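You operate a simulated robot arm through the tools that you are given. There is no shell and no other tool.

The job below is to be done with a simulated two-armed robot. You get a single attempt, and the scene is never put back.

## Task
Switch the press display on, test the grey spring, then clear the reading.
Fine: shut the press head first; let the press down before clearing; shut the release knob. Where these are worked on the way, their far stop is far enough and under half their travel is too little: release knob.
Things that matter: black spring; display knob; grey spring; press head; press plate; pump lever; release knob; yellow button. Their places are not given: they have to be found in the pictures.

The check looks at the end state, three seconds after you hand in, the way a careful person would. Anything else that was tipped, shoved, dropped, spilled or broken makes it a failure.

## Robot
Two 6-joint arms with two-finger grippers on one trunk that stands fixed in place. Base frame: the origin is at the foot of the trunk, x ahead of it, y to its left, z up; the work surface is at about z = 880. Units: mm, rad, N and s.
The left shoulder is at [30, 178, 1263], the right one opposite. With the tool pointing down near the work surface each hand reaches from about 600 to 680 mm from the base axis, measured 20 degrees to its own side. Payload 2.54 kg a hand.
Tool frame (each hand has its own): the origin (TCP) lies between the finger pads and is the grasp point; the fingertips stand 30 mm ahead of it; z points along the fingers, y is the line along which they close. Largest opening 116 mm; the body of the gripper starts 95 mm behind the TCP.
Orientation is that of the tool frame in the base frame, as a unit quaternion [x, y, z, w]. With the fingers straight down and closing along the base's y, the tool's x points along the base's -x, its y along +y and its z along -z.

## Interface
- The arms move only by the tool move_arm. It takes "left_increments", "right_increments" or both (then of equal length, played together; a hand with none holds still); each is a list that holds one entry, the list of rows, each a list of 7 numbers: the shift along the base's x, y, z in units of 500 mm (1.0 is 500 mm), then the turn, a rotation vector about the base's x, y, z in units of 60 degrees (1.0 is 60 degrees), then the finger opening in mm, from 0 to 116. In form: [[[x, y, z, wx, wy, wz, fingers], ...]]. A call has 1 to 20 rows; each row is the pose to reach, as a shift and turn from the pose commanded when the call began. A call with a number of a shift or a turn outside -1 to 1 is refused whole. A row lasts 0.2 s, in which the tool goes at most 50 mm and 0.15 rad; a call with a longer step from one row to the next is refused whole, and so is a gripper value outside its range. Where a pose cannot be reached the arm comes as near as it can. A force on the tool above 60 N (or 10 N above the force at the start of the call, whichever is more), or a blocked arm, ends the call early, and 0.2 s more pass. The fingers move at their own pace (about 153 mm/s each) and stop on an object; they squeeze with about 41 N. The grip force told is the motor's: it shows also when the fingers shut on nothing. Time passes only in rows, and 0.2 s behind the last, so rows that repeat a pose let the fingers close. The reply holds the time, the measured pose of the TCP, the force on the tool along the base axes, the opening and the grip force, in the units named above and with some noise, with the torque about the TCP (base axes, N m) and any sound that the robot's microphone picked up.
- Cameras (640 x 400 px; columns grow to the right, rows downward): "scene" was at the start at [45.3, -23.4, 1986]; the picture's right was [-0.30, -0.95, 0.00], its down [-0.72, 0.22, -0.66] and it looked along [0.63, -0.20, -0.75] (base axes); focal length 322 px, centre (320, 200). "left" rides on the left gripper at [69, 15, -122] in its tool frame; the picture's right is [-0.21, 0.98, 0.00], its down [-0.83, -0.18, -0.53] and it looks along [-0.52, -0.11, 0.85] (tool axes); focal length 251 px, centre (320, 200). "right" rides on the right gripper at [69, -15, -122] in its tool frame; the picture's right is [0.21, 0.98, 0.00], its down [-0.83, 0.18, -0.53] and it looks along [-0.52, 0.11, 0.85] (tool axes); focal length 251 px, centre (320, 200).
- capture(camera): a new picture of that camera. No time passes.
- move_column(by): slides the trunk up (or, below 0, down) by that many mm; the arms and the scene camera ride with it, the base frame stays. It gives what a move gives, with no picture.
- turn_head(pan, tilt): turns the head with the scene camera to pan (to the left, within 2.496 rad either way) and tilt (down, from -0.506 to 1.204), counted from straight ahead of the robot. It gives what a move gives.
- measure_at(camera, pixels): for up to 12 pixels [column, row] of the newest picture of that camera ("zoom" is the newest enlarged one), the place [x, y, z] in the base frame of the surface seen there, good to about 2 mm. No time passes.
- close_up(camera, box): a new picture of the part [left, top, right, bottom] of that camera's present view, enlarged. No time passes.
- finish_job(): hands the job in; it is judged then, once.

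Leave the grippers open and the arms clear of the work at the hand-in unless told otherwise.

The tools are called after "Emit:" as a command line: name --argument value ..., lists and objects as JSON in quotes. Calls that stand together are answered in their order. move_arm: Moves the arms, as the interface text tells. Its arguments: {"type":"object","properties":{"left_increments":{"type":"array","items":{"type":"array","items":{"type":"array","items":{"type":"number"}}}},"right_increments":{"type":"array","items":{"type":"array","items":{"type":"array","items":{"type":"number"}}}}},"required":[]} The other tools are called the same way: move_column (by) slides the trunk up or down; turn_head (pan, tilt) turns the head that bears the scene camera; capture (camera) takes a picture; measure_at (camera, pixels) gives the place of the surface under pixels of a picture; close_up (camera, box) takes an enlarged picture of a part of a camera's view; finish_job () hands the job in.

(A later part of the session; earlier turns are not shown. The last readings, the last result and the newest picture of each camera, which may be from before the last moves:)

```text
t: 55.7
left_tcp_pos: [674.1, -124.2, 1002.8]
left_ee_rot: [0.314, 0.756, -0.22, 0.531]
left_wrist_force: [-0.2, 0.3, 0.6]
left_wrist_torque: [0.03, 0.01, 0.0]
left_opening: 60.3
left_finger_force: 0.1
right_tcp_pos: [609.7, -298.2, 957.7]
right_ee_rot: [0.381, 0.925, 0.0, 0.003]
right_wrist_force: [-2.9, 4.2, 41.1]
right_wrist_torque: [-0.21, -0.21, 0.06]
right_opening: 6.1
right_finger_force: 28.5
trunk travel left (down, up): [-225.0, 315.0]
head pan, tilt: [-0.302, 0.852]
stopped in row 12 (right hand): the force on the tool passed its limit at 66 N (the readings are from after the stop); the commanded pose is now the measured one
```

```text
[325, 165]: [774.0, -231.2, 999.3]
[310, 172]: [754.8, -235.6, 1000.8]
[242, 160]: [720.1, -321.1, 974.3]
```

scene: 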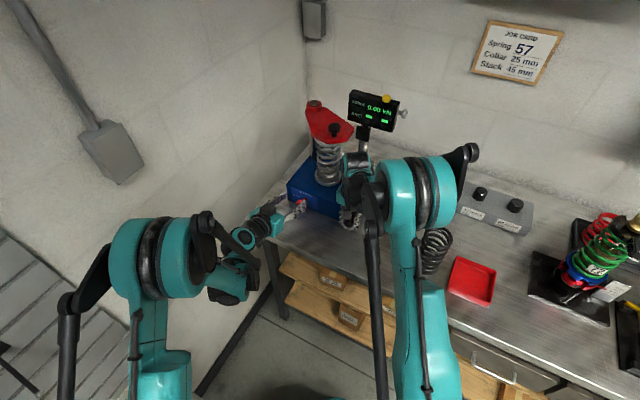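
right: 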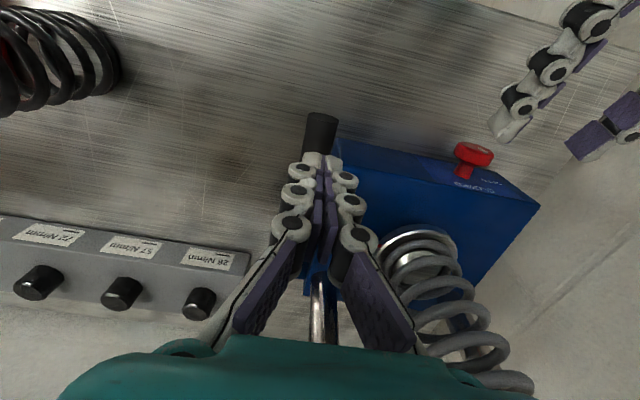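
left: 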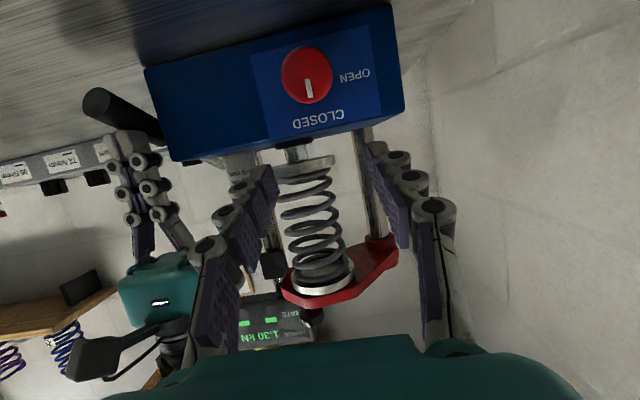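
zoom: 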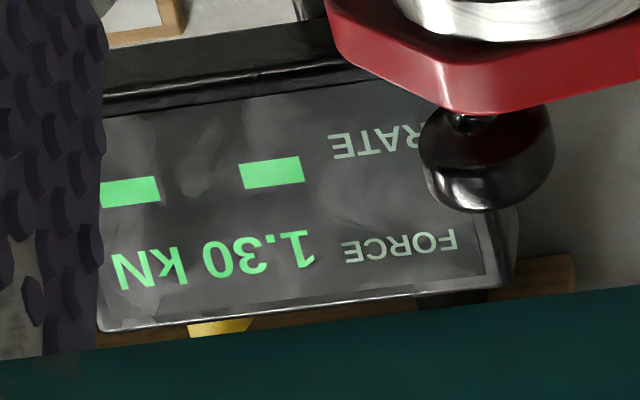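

The plate has risen to about 1001, near the 20 mm mark. RATE is still blank, so I'll do a third stroke but stop halfway to look.

Emit:
move_arm --right_increments '[[[-0.003, 0.003, 0.035, 0, 0, 0, 0], [-0.006, 0.006, 0.07, 0, 0, 0, 0], [-0.009, 0.009, 0.105, 0, 0, 0, 0], [-0.0116, 0.012, 0.136, 0, 0, 0, 0], [-0.0116, 0.012, 0.136, 0, 0, 0, 0], [-0.0116, 0.012, 0.116, 0, 0, 0, 0], [-0.011, 0.0114, 0.094, 0, 0, 0, 0], [-0.01, 0.01, 0.074, 0, 0, 0, 0], [-0.0085, 0.0085, 0.06, 0, 0, 0, 0]]]'

Emit:
close_up --camera "scene" --box '[280, 80, 420, 230]'

Emit:
close_up --camera "left" --box '[220, 130, 350, 210]'

```text
t: 57.7
left_tcp_pos: [677.1, -125.6, 999.6]
left_ee_rot: [0.314, 0.757, -0.22, 0.53]
left_wrist_force: [0.1, 0.0, 0.0]
left_wrist_torque: [0.0, 0.04, -0.04]
left_opening: 60.1
left_finger_force: 0.1
right_tcp_pos: [611.3, -296.0, 985.2]
right_ee_rot: [0.382, 0.924, 0.001, 0.0]
right_wrist_force: [-0.3, 0.7, 1.9]
right_wrist_torque: [0.04, -0.02, 0.02]
right_opening: 0.0
right_finger_force: 28.1
trunk travel left (down, up): [-225.0, 315.0]
head pan, tilt: [-0.302, 0.852]
```

```text
2.67 times, centred on (350, 155) of scene
```

zoom: 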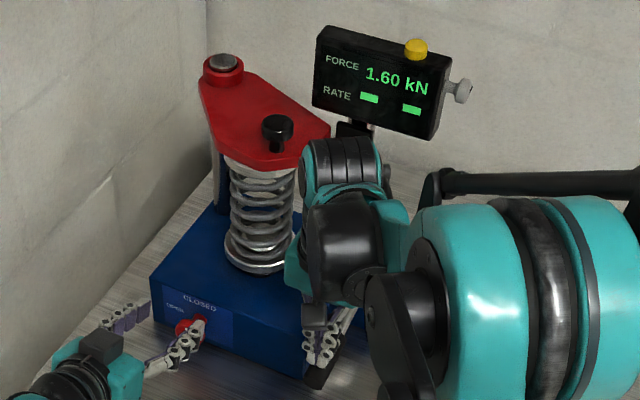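

```text
4.92 times, centred on (285, 170) of left
```

zoom: 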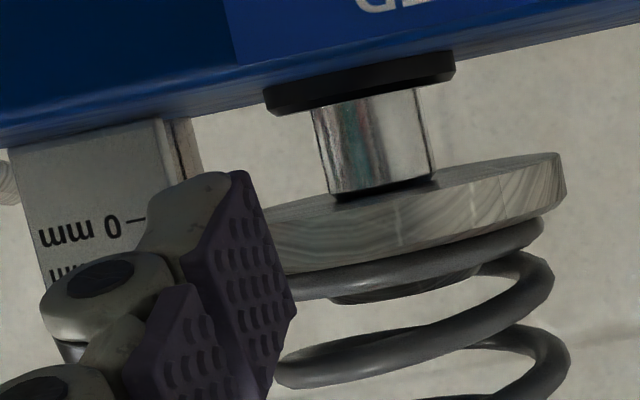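

1.60 kN and rising smoothly. I'll continue the stroke another 12 mm and look for the rate.

Emit:
move_arm --right_increments '[[[0.0, 0.0, -0.012, 0, 0, 0, 0], [0.0, 0.0, -0.024, 0, 0, 0, 0]]]'

Emit:
close_up --camera "scene" --box '[280, 80, 420, 230]'

```text
t: 58.3
left_tcp_pos: [677.3, -126.0, 999.3]
left_ee_rot: [0.313, 0.757, -0.219, 0.531]
left_wrist_force: [0.1, -0.2, 0.0]
left_wrist_torque: [0.03, -0.02, 0.01]
left_opening: 60.0
left_finger_force: 0.0
right_tcp_pos: [609.1, -296.5, 972.2]
right_ee_rot: [0.382, 0.924, 0.0, 0.0]
right_wrist_force: [0.6, 1.0, 2.9]
right_wrist_torque: [0.0, -0.04, 0.01]
right_opening: 0.0
right_finger_force: 28.1
trunk travel left (down, up): [-225.0, 315.0]
head pan, tilt: [-0.302, 0.852]
```

```text
2.67 times, centred on (350, 155) of scene
```

zoom: 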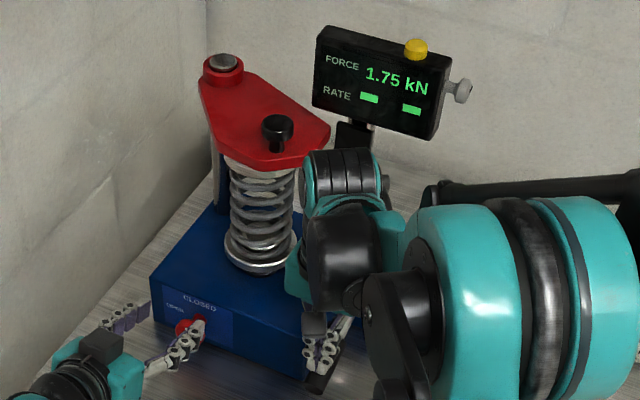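

1.75 kN, no rate yet. I'll go on to just short of the lower stop (about 960).

Emit:
move_arm --right_increments '[[[0.0, 0.0, -0.012, 0, 0, 0, 0], [0.0, 0.0, -0.026, 0, 0, 0, 0]]]'

Emit:
close_up --camera "scene" --box '[280, 80, 420, 230]'

Emit:
close_up --camera "left" --box '[220, 130, 350, 210]'

```text
t: 58.9
left_tcp_pos: [676.1, -127.2, 999.6]
left_ee_rot: [0.313, 0.757, -0.219, 0.53]
left_wrist_force: [-0.4, 0.2, -0.5]
left_wrist_torque: [0.0, -0.03, -0.01]
left_opening: 59.8
left_finger_force: 0.0
right_tcp_pos: [609.1, -296.2, 959.8]
right_ee_rot: [0.382, 0.924, -0.001, 0.001]
right_wrist_force: [-0.2, -1.5, 2.7]
right_wrist_torque: [-0.06, -0.02, -0.03]
right_opening: 0.0
right_finger_force: 28.3
trunk travel left (down, up): [-225.0, 315.0]
head pan, tilt: [-0.302, 0.852]
```

```text
2.67 times, centred on (350, 155) of scene
```

zoom: 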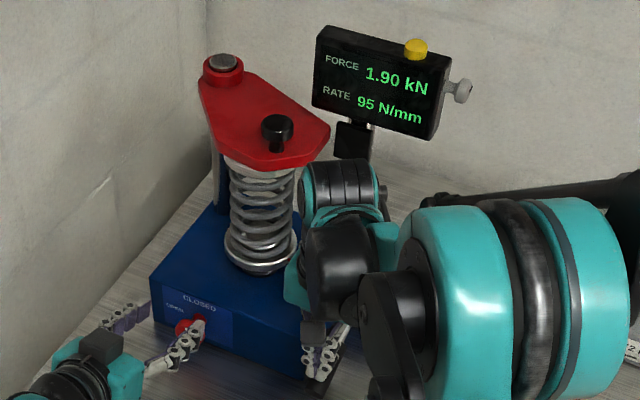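

```text
4.92 times, centred on (285, 170) of left
```

zoom: 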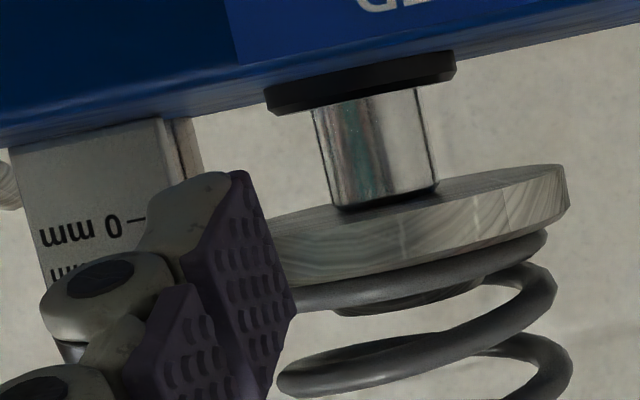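

RATE shows 95 N/mm at 1.90 kN, so the test reading is taken. Now I'll lift the right hand off the lever. At the same time the left hand pre-rolls 45° clockwise about the knob's axis, still standing off, so the quarter turn to OPEN stays clear of the bench.

Emit:
move_arm --left_increments '[[[-0.0032, -0.0024, -0.0039, 0.0757, -0.0757, 0, 60], [-0.0065, -0.0048, -0.0077, 0.1514, -0.1514, 0, 60], [-0.0097, -0.0072, -0.0116, 0.2271, -0.2271, 0, 60], [-0.0129, -0.0096, -0.0154, 0.3029, -0.3029, 0, 60], [-0.0161, -0.012, -0.0193, 0.3786, -0.3786, 0, 60], [-0.0194, -0.0144, -0.0231, 0.4543, -0.4543, 0, 60], [-0.0226, -0.0168, -0.027, 0.53, -0.53, 0, 60]]]' --right_increments '[[[-0.003, 0.002, 0.04, 0, 0, 0, 0], [-0.006, 0.005, 0.08, 0, 0, 0, 0], [-0.01, 0.009, 0.12, 0, 0, 0, 0], [-0.014, 0.011, 0.18, 0, 0, 0, 0], [-0.018, 0.012, 0.25, 0, 0, 0, 0], [-0.02, 0.012, 0.32, 0, 0, 0, 0], [-0.02, 0.012, 0.38, 0, 0, 0, 0]]]'

Emit:
capture --camera "left"

Emit:
capture --camera "scene"

```text
t: 60.5
left_tcp_pos: [668.1, -136.2, 988.1]
left_ee_rot: [0.492, 0.615, 0.087, 0.609]
left_wrist_force: [0.4, -0.3, 0.3]
left_wrist_torque: [0.03, -0.03, -0.02]
left_opening: 59.8
left_finger_force: 0.1
right_tcp_pos: [600.0, -290.0, 1148.8]
right_ee_rot: [0.382, 0.924, 0.0, 0.0]
right_wrist_force: [0.2, 0.0, 0.0]
right_wrist_torque: [0.02, 0.01, 0.0]
right_opening: 0.3
right_finger_force: 28.4
trunk travel left (down, up): [-225.0, 315.0]
head pan, tilt: [-0.302, 0.852]
```

```text
taken
```

left: 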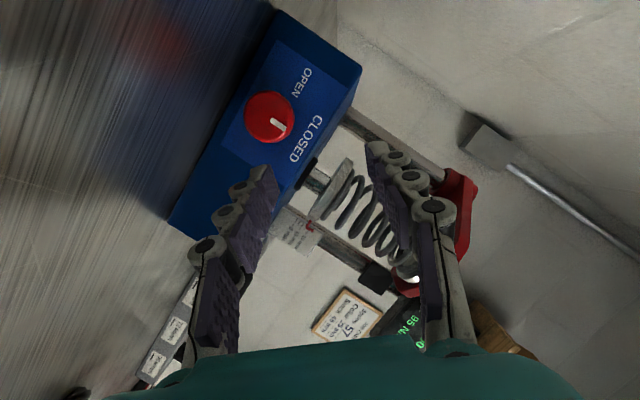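

```text
taken
```

scene: 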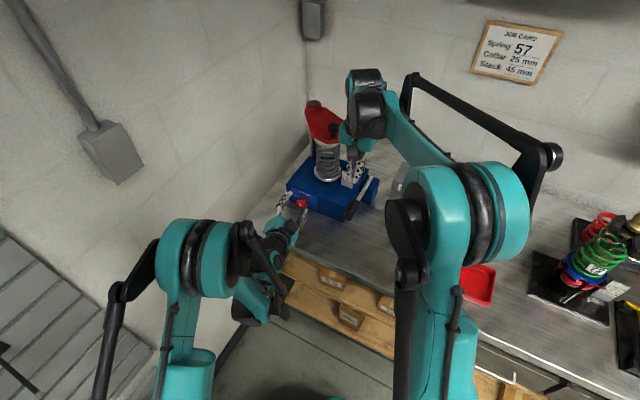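

The roll worked and the display still shows 95 N/mm. I'll re-measure the knob from this view before closing in.

Emit:
close_up --camera "left" --box '[220, 60, 340, 160]'

Emit:
measure_at --camera "left" --pixels '[[268, 116], [250, 122], [285, 112], [262, 100], [274, 135], [290, 95], [320, 90]]'

```text
4.00 times, centred on (280, 110) of left
```

zoom: 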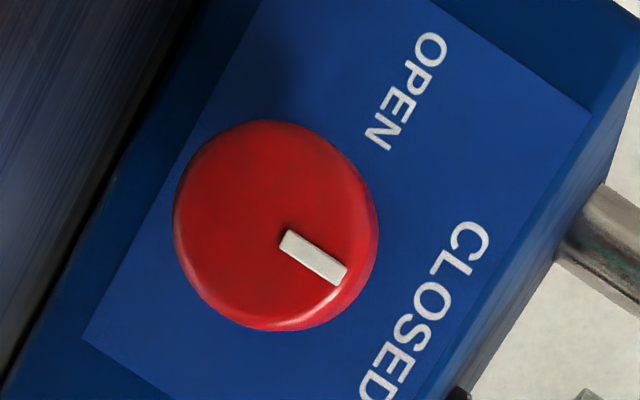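

```text
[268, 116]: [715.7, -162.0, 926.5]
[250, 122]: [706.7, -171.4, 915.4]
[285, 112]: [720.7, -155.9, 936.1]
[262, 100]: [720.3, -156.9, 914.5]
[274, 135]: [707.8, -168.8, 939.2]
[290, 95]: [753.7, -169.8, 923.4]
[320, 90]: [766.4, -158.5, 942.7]
```

The knob face centre is [715.5,-162.3,926]. I'll go down 44 mm, then slide in 50 mm along the tool axis with the opening at 50 mm, so the fingers straddle the knob diagonally.

Emit:
move_arm --left_increments '[[[-0.0005, 0, -0.03, 0, 0, 0, 52], [-0.001, 0, -0.06, 0, 0, 0, 50], [-0.0016, 0, -0.088, 0, 0, 0, 50], [0.019, -0.0123, -0.094, 0, 0, 0, 50], [0.04, -0.0246, -0.1, 0, 0, 0, 50], [0.061, -0.0369, -0.106, 0, 0, 0, 50], [0.0816, -0.0492, -0.112, 0, 0, 0, 50]]]'

Emit:
capture --camera "left"

Emit:
close_up --camera "scene" --box '[250, 160, 350, 240]'

```text
t: 62.1
left_tcp_pos: [707.1, -158.6, 930.5]
left_ee_rot: [0.493, 0.615, 0.087, 0.609]
left_wrist_force: [0.7, 0.0, -0.1]
left_wrist_torque: [-0.02, -0.01, 0.01]
left_opening: 50.0
left_finger_force: 0.1
left hand out of reach, approached as far as the arm can: row 1, 2, 3, 4, 5
right_tcp_pos: [599.2, -291.1, 1147.0]
right_ee_rot: [0.382, 0.924, 0.0, -0.001]
right_wrist_force: [-0.9, -0.5, -0.1]
right_wrist_torque: [0.0, 0.04, 0.01]
right_opening: 0.0
right_finger_force: 28.7
trunk travel left (down, up): [-225.0, 315.0]
head pan, tilt: [-0.302, 0.852]
```

```text
taken
```

left: 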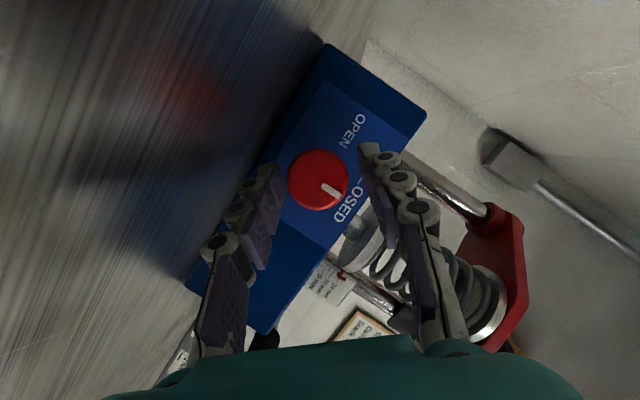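

```text
5.00 times, centred on (300, 200) of scene
```

zoom: 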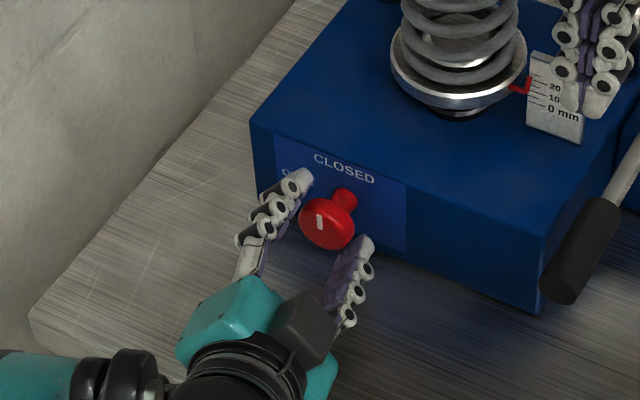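

The final pose is right: the red knob is between the fingers. I'll close on it.

Emit:
move_arm --left_increments '[[[0, 0, 0, 0, 0, 0, 40], [0, 0, 0, 0, 0, 0, 28], [0, 0, 0, 0, 0, 0, 28]]]'

Emit:
capture --camera "left"

```text
t: 62.9
left_tcp_pos: [706.4, -160.7, 930.7]
left_ee_rot: [0.493, 0.615, 0.087, 0.609]
left_wrist_force: [-12.9, -1.4, -16.2]
left_wrist_torque: [0.12, 0.28, -0.33]
left_opening: 36.3
left_finger_force: 44.7
right_tcp_pos: [599.4, -290.2, 1147.9]
right_ee_rot: [0.382, 0.924, 0.0, 0.0]
right_wrist_force: [0.8, -0.7, 0.4]
right_wrist_torque: [0.0, 0.03, 0.01]
right_opening: 0.1
right_finger_force: 28.4
trunk travel left (down, up): [-225.0, 315.0]
head pan, tilt: [-0.302, 0.852]
```

```text
taken
```

left: 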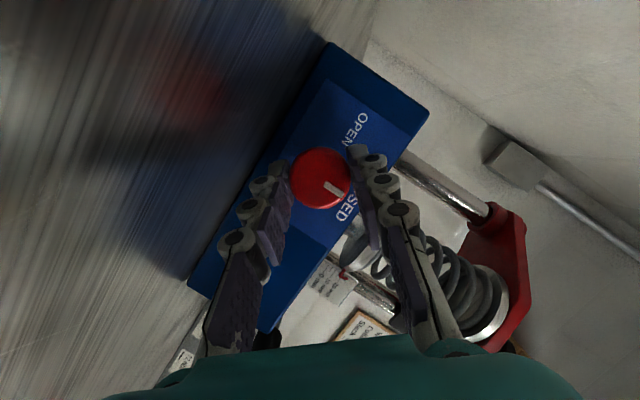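

The grip holds at 36 mm. I'll turn anticlockwise 45° first, about the knob's axis, and check that the knob follows and what the press does.

Emit:
move_arm --left_increments '[[[0.0001, 0.0001, 0, -0.0884, 0.0884, 0, 28], [0.0003, 0.0003, -0.0002, -0.1768, 0.1768, 0, 28], [0.0012, 0.0012, 0.0004, -0.2652, 0.2652, 0, 28], [0.0021, 0.0021, 0.0009, -0.3536, 0.3536, 0, 28], [0.003, 0.003, 0.0011, -0.4419, 0.4419, 0, 28], [0.0039, 0.0039, 0.0012, -0.5303, 0.5303, 0, 28]]]'

Emit:
capture --camera "left"

Emit:
close_up --camera "scene" --box '[270, 80, 400, 230]'

```text
t: 64.3
left_tcp_pos: [709.5, -157.2, 930.8]
left_ee_rot: [0.313, 0.757, -0.22, 0.529]
left_wrist_force: [-2.6, -0.6, 2.6]
left_wrist_torque: [0.08, 0.06, -0.38]
left_opening: 36.2
left_finger_force: 45.3
right_tcp_pos: [598.7, -289.6, 1148.6]
right_ee_rot: [0.382, 0.924, 0.0, 0.001]
right_wrist_force: [0.9, 0.0, 0.1]
right_wrist_torque: [0.01, -0.02, 0.0]
right_opening: 0.2
right_finger_force: 28.5
trunk travel left (down, up): [-225.0, 315.0]
head pan, tilt: [-0.302, 0.852]
```

```text
taken
```

left: 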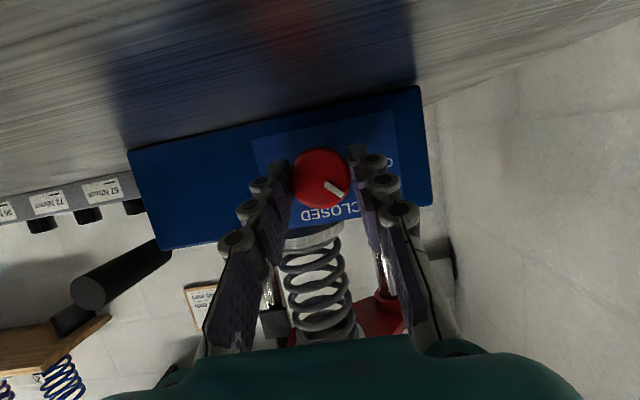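

```text
2.67 times, centred on (335, 155) of scene
```

zoom: 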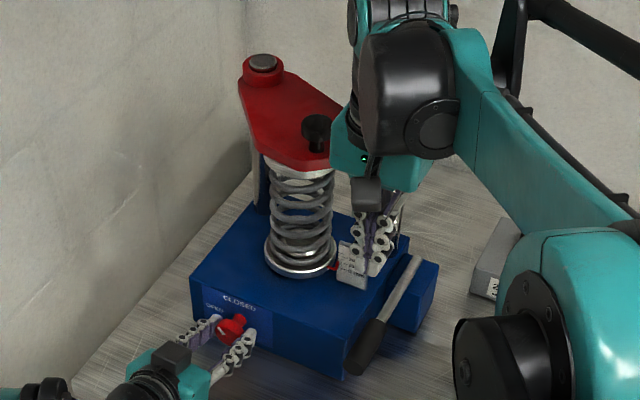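

The knob follows (bar at about 45°). I'll continue the turn another 45° to the OPEN stop.

Emit:
move_arm --left_increments '[[[0.0009, 0.0009, -0.0001, -0.0884, 0.0884, 0, 28], [0.0019, 0.0019, -0.0004, -0.1768, 0.1768, 0, 28], [0.0028, 0.0028, -0.0008, -0.2652, 0.2652, 0, 28], [0.0036, 0.0036, -0.0014, -0.3536, 0.3536, 0, 28], [0.0044, 0.0044, -0.0021, -0.4419, 0.4419, 0, 28], [0.0051, 0.0051, -0.003, -0.5303, 0.5303, 0, 28]]]'

Emit:
capture --camera "left"

Emit:
close_up --camera "scene" --box '[270, 80, 400, 230]'

```text
t: 65.7
left_tcp_pos: [712.2, -154.7, 929.2]
left_ee_rot: [0.086, 0.783, -0.494, 0.369]
left_wrist_force: [7.3, -1.3, 13.5]
left_wrist_torque: [-0.31, -0.57, 0.11]
left_opening: 36.1
left_finger_force: 45.2
right_tcp_pos: [600.0, -290.3, 1147.9]
right_ee_rot: [0.382, 0.924, 0.0, 0.0]
right_wrist_force: [0.2, -0.3, 0.2]
right_wrist_torque: [0.02, -0.01, -0.04]
right_opening: 0.0
right_finger_force: 28.4
trunk travel left (down, up): [-225.0, 315.0]
head pan, tilt: [-0.302, 0.852]
```

```text
taken
```

left: 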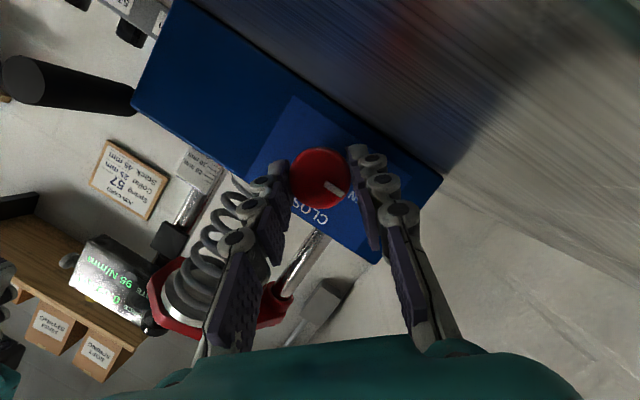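

```text
2.67 times, centred on (335, 155) of scene
```

zoom: 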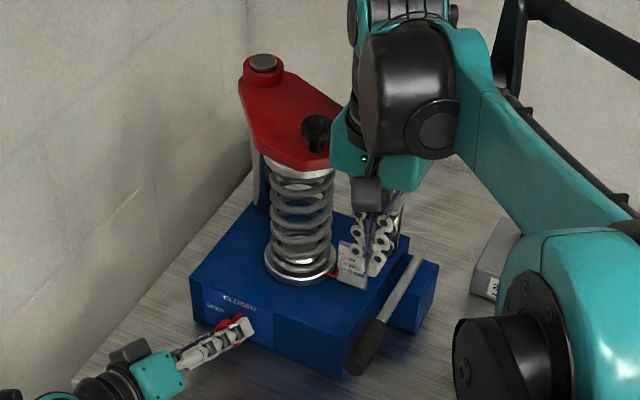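

The bar now points toward OPEN. I'll check the display and plate while the press lets down.

Emit:
close_up --camera "left" --box '[40, 220, 180, 340]'

Emit:
close_up --camera "left" --box '[250, 120, 400, 250]'

Emit:
close_up --camera "left" --box '[140, 130, 310, 330]'

```text
3.33 times, centred on (110, 280) of left
```

zoom: 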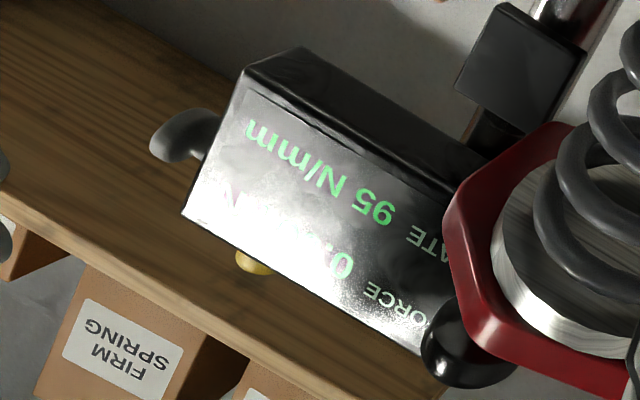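

```text
3.08 times, centred on (325, 185) of left
```

zoom: 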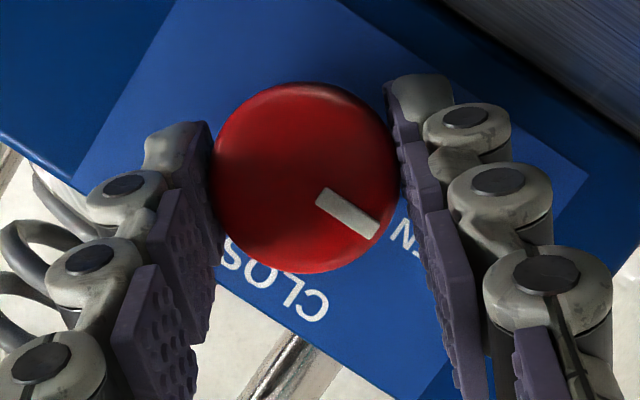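

```text
2.00 times, centred on (225, 230) of left
```

zoom: 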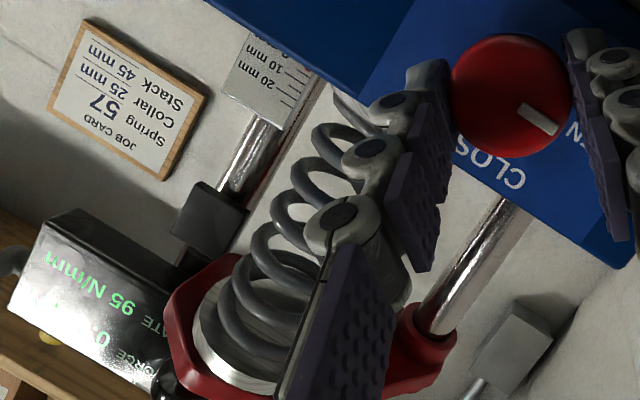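

The bar is a full quarter turn over, at OPEN. I'll nudge it 8° further to be sure of the far stop and wait a moment for the plate to settle.

Emit:
move_arm --left_increments '[[[0.0003, 0.0003, -0.0005, -0.047, 0.047, 0, 28], [0.0006, 0.0006, -0.001, -0.094, 0.094, 0, 28], [0.0006, 0.0006, -0.001, -0.094, 0.094, 0, 28]]]'

Emit:
close_up --camera "left" --box '[250, 120, 400, 250]'

Emit:
capture --camera "right"

```text
t: 66.5
left_tcp_pos: [710.7, -155.8, 928.5]
left_ee_rot: [0.045, 0.776, -0.534, 0.333]
left_wrist_force: [-3.2, -4.7, -5.0]
left_wrist_torque: [0.44, -0.25, -0.17]
left_opening: 36.3
left_finger_force: 45.2
right_tcp_pos: [599.3, -290.5, 1149.3]
right_ee_rot: [0.382, 0.924, 0.0, 0.0]
right_wrist_force: [0.5, -0.2, -0.3]
right_wrist_torque: [-0.01, -0.02, -0.03]
right_opening: 0.3
right_finger_force: 28.3
trunk travel left (down, up): [-225.0, 315.0]
head pan, tilt: [-0.302, 0.852]
```

```text
3.08 times, centred on (325, 185) of left
```

zoom: 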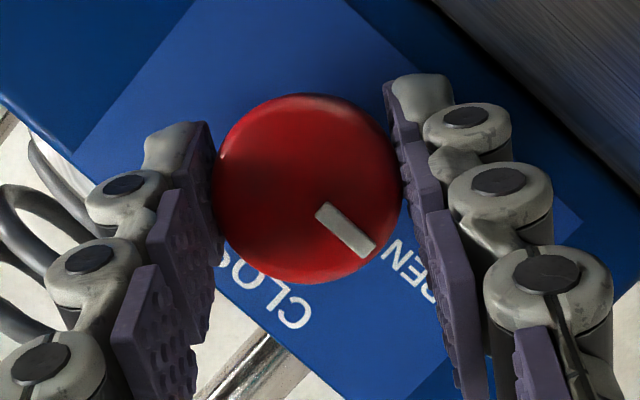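

```text
taken
```

right: 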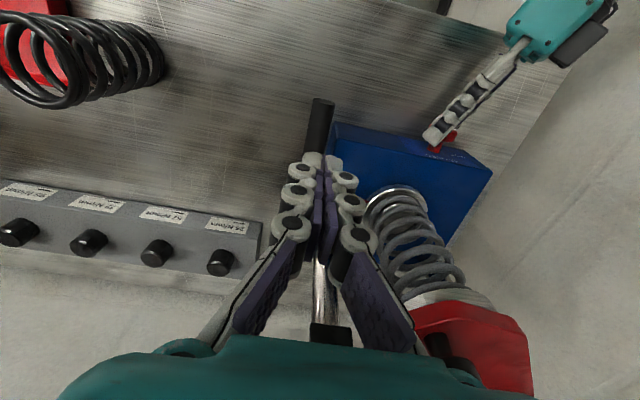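

The hand slipped about the knob, so it's at its OPEN stop. I'll check that the plate is down.

Emit:
close_up --camera "scene" --box '[300, 155, 360, 205]'

Emit:
measure_at --camera "zoom" --pixels '[[200, 270], [120, 250], [280, 260], [200, 285]]'

Emit:
close_up --camera "right" --box '[340, 160, 480, 320]'

```text
8.00 times, centred on (330, 180) of scene
```

zoom: 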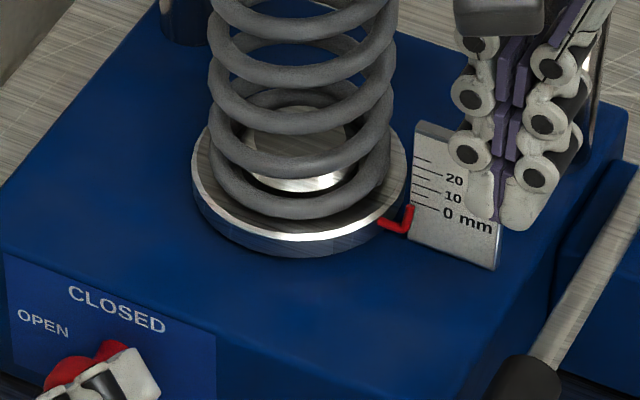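

```text
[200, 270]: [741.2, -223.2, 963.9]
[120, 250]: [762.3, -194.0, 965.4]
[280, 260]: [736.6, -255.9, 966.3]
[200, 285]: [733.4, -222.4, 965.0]
```

```text
2.50 times, centred on (410, 240) of right
```

zoom: 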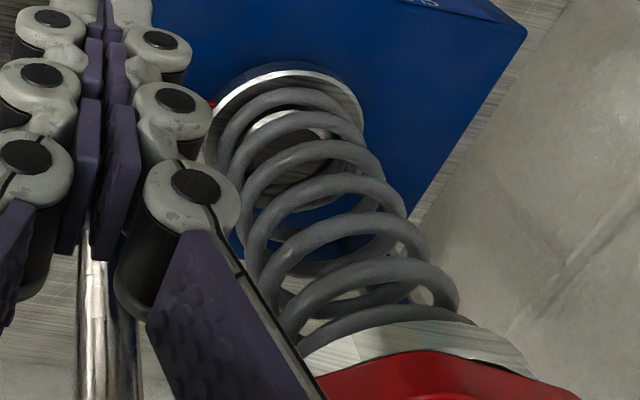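

The plate is fully down with the pointer at 0. While the left hand still holds the release knob, I'll shut it again: turn clockwise back through the middle position first.

Emit:
move_arm --left_increments '[[[-0.0006, -0.0006, 0.001, 0.0892, -0.0892, 0, 28], [-0.0013, -0.0013, 0.0019, 0.1784, -0.1784, 0, 28], [-0.0021, -0.0021, 0.0027, 0.2677, -0.2677, 0, 28], [-0.003, -0.003, 0.0033, 0.3569, -0.3569, 0, 28], [-0.0039, -0.0039, 0.0037, 0.4461, -0.4461, 0, 28], [-0.0048, -0.0048, 0.004, 0.5353, -0.5353, 0, 28], [-0.0058, -0.0058, 0.0041, 0.6246, -0.6246, 0, 28]]]'

Emit:
capture --camera "left"

```text
t: 68.1
left_tcp_pos: [708.8, -158.4, 929.5]
left_ee_rot: [0.314, 0.757, -0.219, 0.529]
left_wrist_force: [-10.0, 1.4, -23.4]
left_wrist_torque: [0.39, 0.43, -0.05]
left_opening: 36.4
left_finger_force: 45.1
right_tcp_pos: [599.7, -290.7, 1146.6]
right_ee_rot: [0.382, 0.924, 0.0, -0.001]
right_wrist_force: [0.3, -0.3, -0.4]
right_wrist_torque: [-0.01, 0.03, 0.02]
right_opening: 0.0
right_finger_force: 28.7
trunk travel left (down, up): [-225.0, 315.0]
head pan, tilt: [-0.302, 0.852]
```

```text
taken
```

left: 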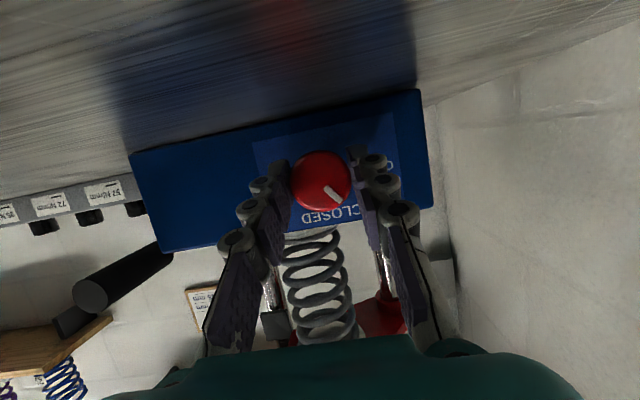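

It follows. Now the rest of the way clockwise to the CLOSED stop (a few degrees beyond, so that it seats).

Emit:
move_arm --left_increments '[[[-0.0009, -0.0009, -0.0007, 0.0876, -0.0876, 0, 28], [-0.0019, -0.0019, -0.0015, 0.1751, -0.1751, 0, 28], [-0.0028, -0.0028, -0.0026, 0.2627, -0.2627, 0, 28], [-0.0036, -0.0036, -0.0037, 0.3503, -0.3503, 0, 28], [-0.0044, -0.0044, -0.0045, 0.4378, -0.4378, 0, 28], [-0.0051, -0.0051, -0.0054, 0.5254, -0.5254, 0, 28], [-0.0057, -0.0057, -0.0063, 0.613, -0.613, 0, 28]]]'

Emit:
capture --camera "left"

Emit:
close_up --camera "left" --box '[250, 100, 400, 250]'

```text
t: 69.7
left_tcp_pos: [707.2, -157.7, 926.9]
left_ee_rot: [0.513, 0.584, 0.135, 0.614]
left_wrist_force: [13.1, 5.4, 6.5]
left_wrist_torque: [-0.62, 0.39, 0.35]
left_opening: 36.6
left_finger_force: 45.2
right_tcp_pos: [599.4, -288.2, 1148.4]
right_ee_rot: [0.382, 0.924, -0.001, 0.0]
right_wrist_force: [0.7, -0.2, -0.1]
right_wrist_torque: [0.0, 0.01, 0.03]
right_opening: 0.1
right_finger_force: 28.6
trunk travel left (down, up): [-225.0, 315.0]
head pan, tilt: [-0.302, 0.852]
```

```text
taken
```

left: 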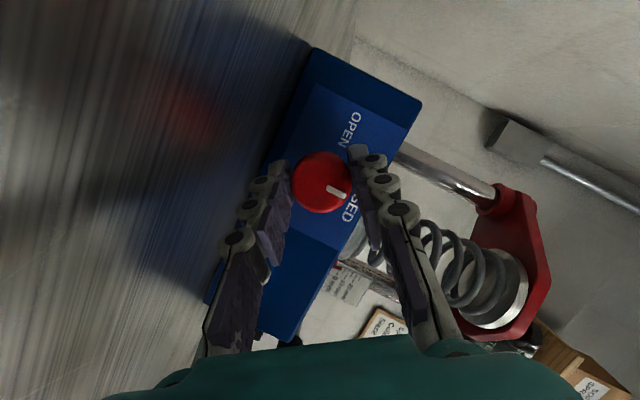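

```text
2.67 times, centred on (325, 175) of left
```

zoom: 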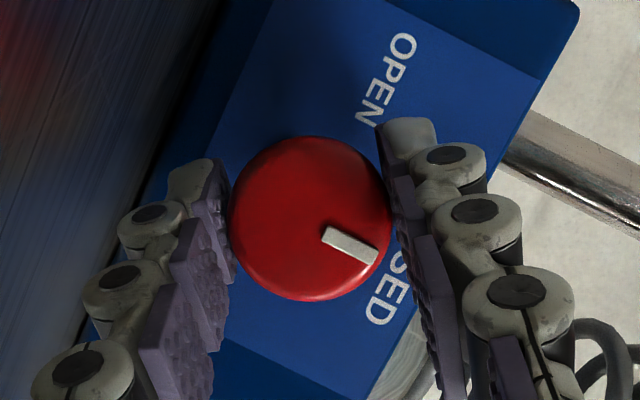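

The bar is parallel to the panel's upright edge and the torque shows it seated at CLOSED. I'll open the fingers, back off a little and slide the hand out up and to the right of the knob, then rise.

Emit:
move_arm --left_increments '[[[0, 0, 0, 0, 0, 0, 50], [0, 0, 0, 0, 0, 0, 60], [-0.0136, 0.0076, 0.0034, 0, 0, 0, 60], [-0.0256, 0.0142, 0.0064, 0, 0, 0, 60]]]'

Emit:
capture --camera "left"

Emit:
close_up --camera "scene" --box '[250, 160, 350, 240]'

```text
t: 70.7
left_tcp_pos: [696.4, -155.4, 929.9]
left_ee_rot: [0.514, 0.585, 0.134, 0.613]
left_wrist_force: [-0.3, -0.8, 1.2]
left_wrist_torque: [-0.03, 0.0, 0.02]
left_opening: 60.0
left_finger_force: 0.0
left hand out of reach, approached as far as the arm can: row 4
right_tcp_pos: [599.7, -290.2, 1147.8]
right_ee_rot: [0.382, 0.924, 0.0, 0.0]
right_wrist_force: [0.7, -0.3, 0.3]
right_wrist_torque: [-0.01, 0.0, 0.01]
right_opening: 0.0
right_finger_force: 28.8
trunk travel left (down, up): [-225.0, 315.0]
head pan, tilt: [-0.302, 0.852]
```

```text
taken
```

left: 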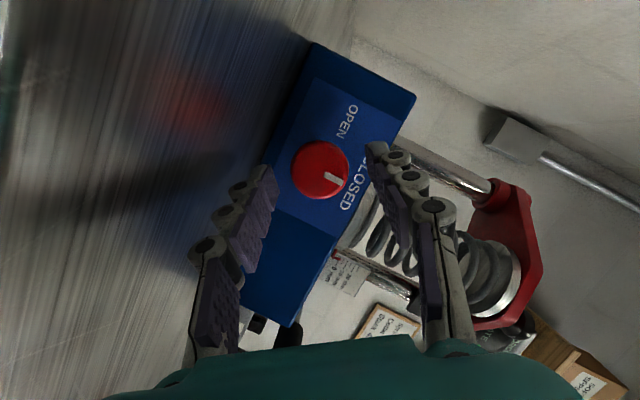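

```text
5.00 times, centred on (300, 200) of scene
```

zoom: 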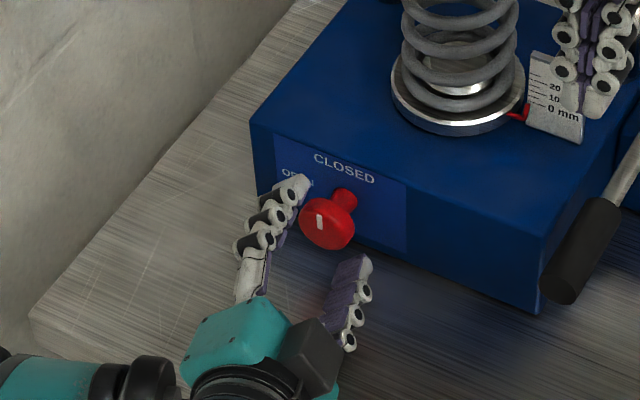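

The knob is upright at CLOSED and free of the fingers. I'll unroll the open hand around the knob to level first, then lift straight up, where the arm has more room.

Emit:
move_arm --left_increments '[[[0.0014, 0.0016, 0.0008, -0.0876, 0.0876, 0, 60], [0.0028, 0.0032, 0.0016, -0.1751, 0.1751, 0, 60], [0.0042, 0.0048, 0.0024, -0.2627, 0.2627, 0, 60], [0.0056, 0.0064, 0.0032, -0.3503, 0.3503, 0, 60], [0.007, 0.008, 0.004, -0.4378, 0.4378, 0, 60], [0.0085, 0.0095, 0.0047, -0.5254, 0.5254, 0, 60], [0.01, 0.011, 0.0054, -0.613, 0.613, 0, 60], [0.01, 0.011, 0.04, -0.613, 0.613, 0, 60], [0.01, 0.011, 0.08, -0.613, 0.613, 0, 60], [0.01, 0.011, 0.12, -0.613, 0.613, 0, 60], [0.01, 0.011, 0.16, -0.613, 0.613, 0, 60]]]'

Emit:
capture --camera "left"

Emit:
capture --camera "scene"

```text
t: 73.1
left_tcp_pos: [701.4, -149.1, 1011.3]
left_ee_rot: [0.313, 0.757, -0.219, 0.53]
left_wrist_force: [-1.0, -0.1, -0.4]
left_wrist_torque: [0.04, 0.02, -0.01]
left_opening: 59.9
left_finger_force: 0.0
right_tcp_pos: [598.2, -289.9, 1148.2]
right_ee_rot: [0.382, 0.924, 0.0, 0.0]
right_wrist_force: [-0.5, 0.6, 0.3]
right_wrist_torque: [-0.01, -0.03, -0.02]
right_opening: 0.0
right_finger_force: 28.6
trunk travel left (down, up): [-225.0, 315.0]
head pan, tilt: [-0.302, 0.852]
```

```text
taken
```

left: 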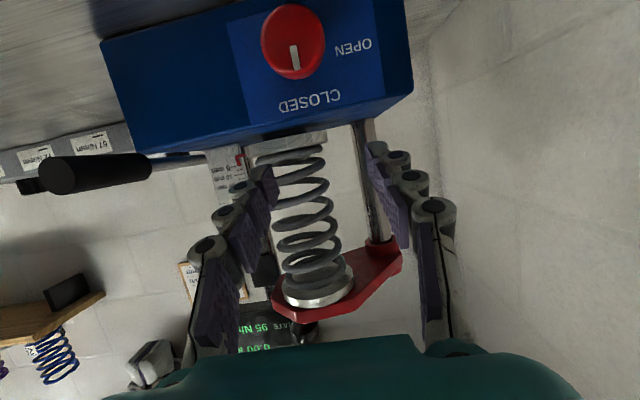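

```text
taken
```

scene: 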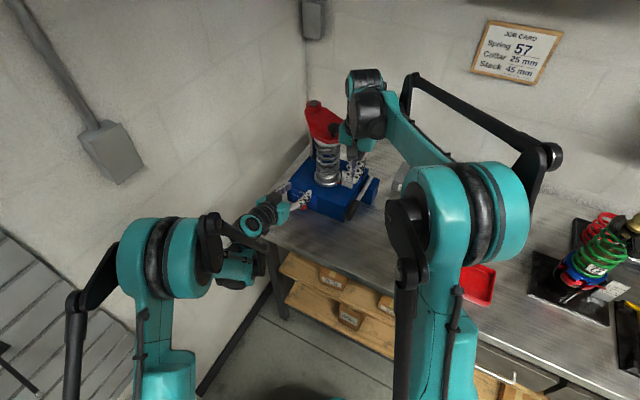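

The release knob reads CLOSED, the plate is down, and the display shows FORCE 0.00 and still RATE 95 N/mm. Both hands are free, so I'll raise the trunk back by 250 mm to get height for the yellow button.

Emit:
move_column --by 250

Emit:
capture --camera "scene"

Emit:
capture --camera "right"

```text
t: 75.7
left_tcp_pos: [702.4, -148.4, 1261.5]
left_ee_rot: [0.313, 0.757, -0.219, 0.53]
left_wrist_force: [-0.6, 0.0, 0.2]
left_wrist_torque: [0.01, -0.03, -0.01]
left_opening: 59.8
left_finger_force: 0.1
right_tcp_pos: [599.1, -289.4, 1398.6]
right_ee_rot: [0.382, 0.924, 0.0, 0.0]
right_wrist_force: [-1.3, 0.0, -1.0]
right_wrist_torque: [0.0, 0.01, 0.01]
right_opening: 0.0
right_finger_force: 28.5
trunk travel left (down, up): [-475.0, 65.0]
head pan, tilt: [-0.302, 0.852]
```

```text
taken
```

scene: 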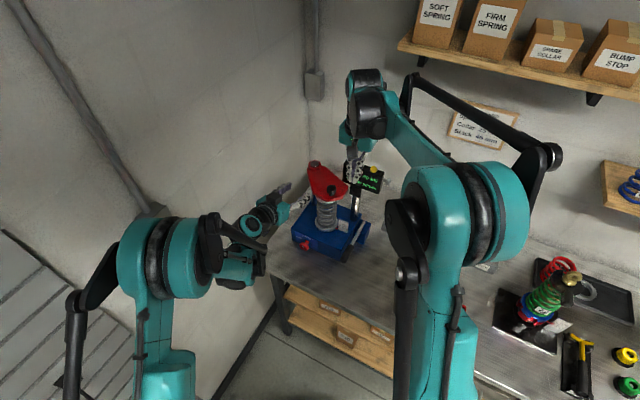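

```text
taken
```

right: 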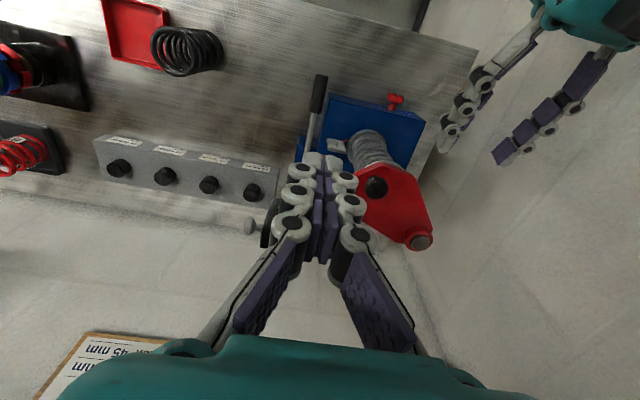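

The yellow button is visible at about (375,170) in the scene. I'll enlarge and measure it.

Emit:
close_up --camera "scene" --box '[343, 155, 399, 195]'

Emit:
measure_at --camera "zoom" --pixels '[[340, 150], [320, 150], [360, 150], [345, 140], [345, 165], [340, 185], [300, 170], [390, 190]]'

```text
10.00 times, centred on (371, 175) of scene
```

zoom: 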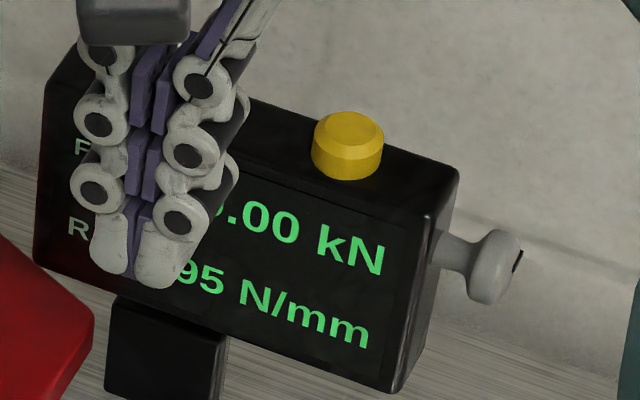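

```text
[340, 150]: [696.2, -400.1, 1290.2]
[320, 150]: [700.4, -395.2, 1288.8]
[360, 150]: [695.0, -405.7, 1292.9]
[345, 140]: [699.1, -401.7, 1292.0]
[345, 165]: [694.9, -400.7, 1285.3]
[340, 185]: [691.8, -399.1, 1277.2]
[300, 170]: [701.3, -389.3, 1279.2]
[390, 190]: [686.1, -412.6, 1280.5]
```

The button centre is about [702.5,-406], top at z 1292, dia ~22 mm. I'll carry the closed right fingertips over it at the present height and check the alignment.

Emit:
move_arm --right_increments '[[[0.0345, -0.0389, 0, 0, 0, 0, 0], [0.069, -0.0777, 0, 0, 0, 0, 0], [0.1035, -0.1166, 0, 0, 0, 0, 0], [0.138, -0.1555, 0, 0, 0, 0, 0], [0.1725, -0.1944, 0, 0, 0, 0, 0], [0.207, -0.2332, 0, 0, 0, 0, 0]]]'

Emit:
capture --camera "right"

Emit:
capture --camera "scene"

```text
t: 77.0
left_tcp_pos: [702.8, -150.5, 1260.5]
left_ee_rot: [0.313, 0.758, -0.219, 0.529]
left_wrist_force: [1.0, -1.5, 0.1]
left_wrist_torque: [0.01, 0.01, -0.01]
left_opening: 60.3
left_finger_force: 0.1
right_tcp_pos: [704.5, -407.2, 1397.8]
right_ee_rot: [0.382, 0.924, 0.0, 0.0]
right_wrist_force: [0.0, -0.6, -0.3]
right_wrist_torque: [0.03, 0.06, -0.01]
right_opening: 0.0
right_finger_force: 28.7
trunk travel left (down, up): [-475.0, 65.0]
head pan, tilt: [-0.302, 0.852]
```

```text
taken
```

right: 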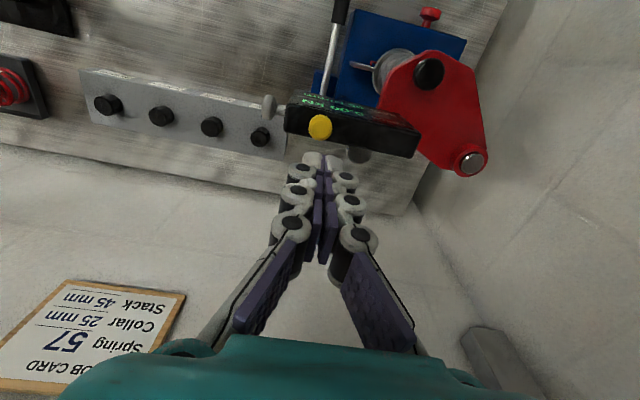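

```text
taken
```

scene: 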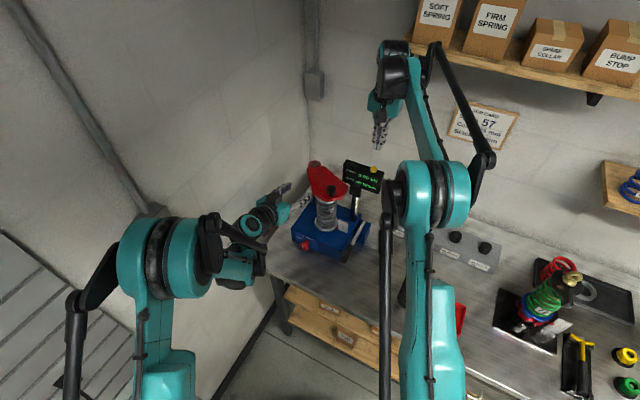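

I'm over the display. I'll measure the button from the right camera (about (320,127)) to confirm alignment before going down.

Emit:
close_up --camera "right" --box '[280, 90, 430, 190]'

Emit:
measure_at --camera "right" --pixels '[[320, 127], [313, 127], [327, 127], [320, 121], [320, 133], [350, 130], [300, 125]]'

```text
4.00 times, centred on (355, 140) of right
```

zoom: 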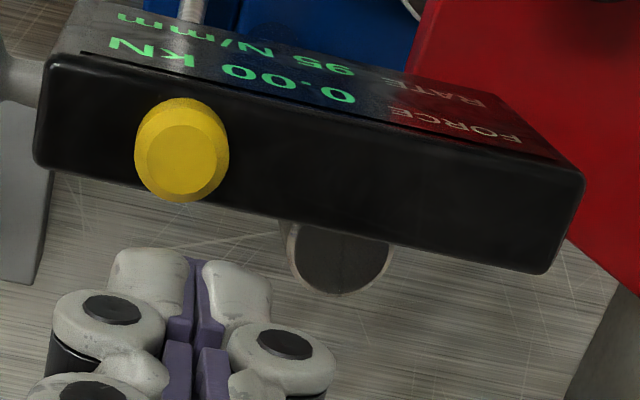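

```text
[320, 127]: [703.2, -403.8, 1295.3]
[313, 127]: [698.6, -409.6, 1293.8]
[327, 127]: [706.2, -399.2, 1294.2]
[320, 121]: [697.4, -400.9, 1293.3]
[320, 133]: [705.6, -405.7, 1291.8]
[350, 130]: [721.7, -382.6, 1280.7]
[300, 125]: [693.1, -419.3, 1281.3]
```

Aligned within 2 mm. I'll go down 80 mm in total, slowing over the last stretch, so the tips press the button about 5 mm.

Emit:
move_arm --right_increments '[[[0, 0.001, -0.06, 0, 0, 0, 0], [0, 0.001, -0.12, 0, 0, 0, 0], [0, 0.001, -0.142, 0, 0, 0, 0], [0, 0.001, -0.15, 0, 0, 0, 0], [0, 0.001, -0.156, 0, 0, 0, 0], [0, 0.001, -0.16, 0, 0, 0, 0]]]'

Emit:
close_up --camera "scene" --box '[335, 145, 399, 195]'

```text
t: 78.5
left_tcp_pos: [702.5, -149.0, 1262.4]
left_ee_rot: [0.314, 0.757, -0.22, 0.53]
left_wrist_force: [-0.2, -0.3, 0.6]
left_wrist_torque: [0.0, 0.0, -0.03]
left_opening: 60.1
left_finger_force: 0.1
right_tcp_pos: [703.0, -406.7, 1319.9]
right_ee_rot: [0.382, 0.924, -0.001, 0.0]
right_wrist_force: [-1.0, -0.4, 0.9]
right_wrist_torque: [0.03, -0.02, 0.0]
right_opening: 6.0
right_finger_force: 28.9
trunk travel left (down, up): [-475.0, 65.0]
head pan, tilt: [-0.302, 0.852]
```

```text
8.00 times, centred on (367, 170) of scene
```

zoom: 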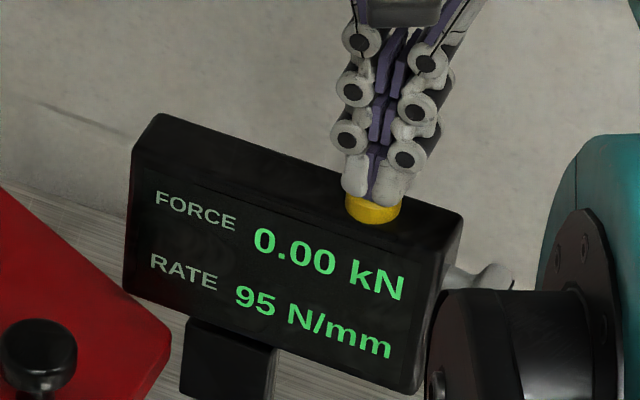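

The tips rest on the button (force about 1 N), but the rate still shows. I'll press further in 1.5 mm steps.

Emit:
move_arm --right_increments '[[[0, 0, -0.003, 0, 0, 0, 0], [0, 0, -0.006, 0, 0, 0, 0], [0, 0, -0.009, 0, 0, 0, 0], [0, 0, -0.012, 0, 0, 0, 0]]]'

Emit:
close_up --camera "scene" --box '[335, 145, 399, 195]'

```text
t: 79.5
left_tcp_pos: [701.4, -148.5, 1261.4]
left_ee_rot: [0.314, 0.756, -0.22, 0.53]
left_wrist_force: [-0.5, 0.3, 0.2]
left_wrist_torque: [-0.01, -0.01, 0.01]
left_opening: 60.2
left_finger_force: 0.0
right_tcp_pos: [702.2, -406.5, 1314.3]
right_ee_rot: [0.382, 0.924, -0.001, 0.002]
right_wrist_force: [9.2, -5.8, 23.6]
right_wrist_torque: [-0.05, -0.16, -0.01]
right_opening: 6.2
right_finger_force: 28.5
trunk travel left (down, up): [-475.0, 65.0]
head pan, tilt: [-0.302, 0.852]
heard: click
```

```text
8.00 times, centred on (367, 170) of scene
```

zoom: 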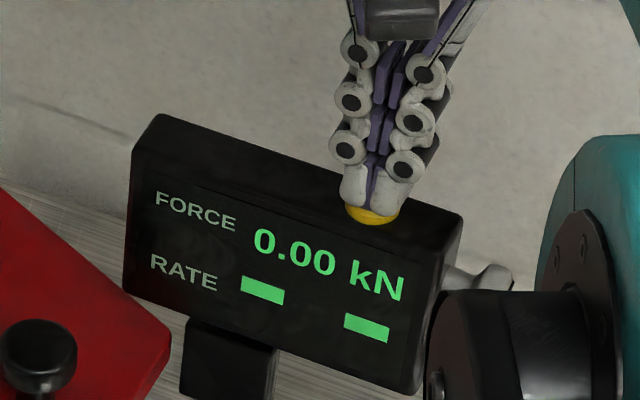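

A click was heard and RATE is blank again: the reading is cleared. I'll lift the right hand straight up, then bring it back away from the press and open the fingers. The left hand also draws back.

Emit:
move_arm --right_increments '[[[0, 0, 0.03, 0, 0, 0, 0], [0, 0, 0.1, 0, 0, 0, 0], [0, 0, 0.18, 0, 0, 0, 0], [-0.04, 0.025, 0.22, 0, 0, 0, 0], [-0.1, 0.05, 0.24, 0, 0, 0, 0], [-0.16, 0.075, 0.26, 0, 0, 0, 30], [-0.22, 0.1, 0.28, 0, 0, 0, 80], [-0.28, 0.12, 0.3, 0, 0, 0, 110]]]'

Emit:
capture --camera "scene"

```text
t: 81.2
left_tcp_pos: [700.2, -148.6, 1262.9]
left_ee_rot: [0.314, 0.757, -0.219, 0.53]
left_wrist_force: [-0.9, -0.8, -0.4]
left_wrist_torque: [0.0, -0.01, 0.0]
left_opening: 59.8
left_finger_force: 0.1
right_tcp_pos: [560.6, -348.0, 1464.4]
right_ee_rot: [0.382, 0.924, 0.001, 0.001]
right_wrist_force: [-0.3, 0.6, 0.5]
right_wrist_torque: [-0.03, -0.02, 0.01]
right_opening: 110.0
right_finger_force: 0.1
trunk travel left (down, up): [-475.0, 65.0]
head pan, tilt: [-0.302, 0.852]
```

```text
taken
```

scene: 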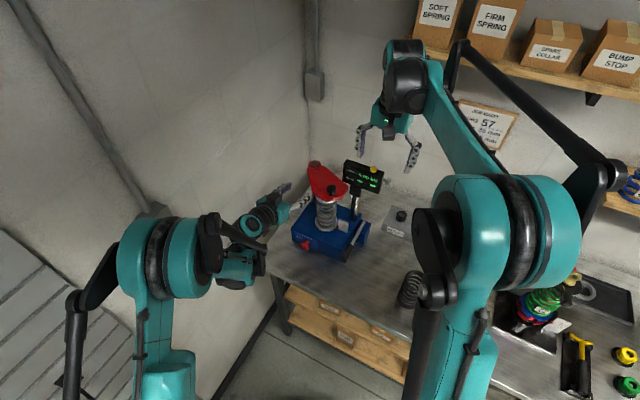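

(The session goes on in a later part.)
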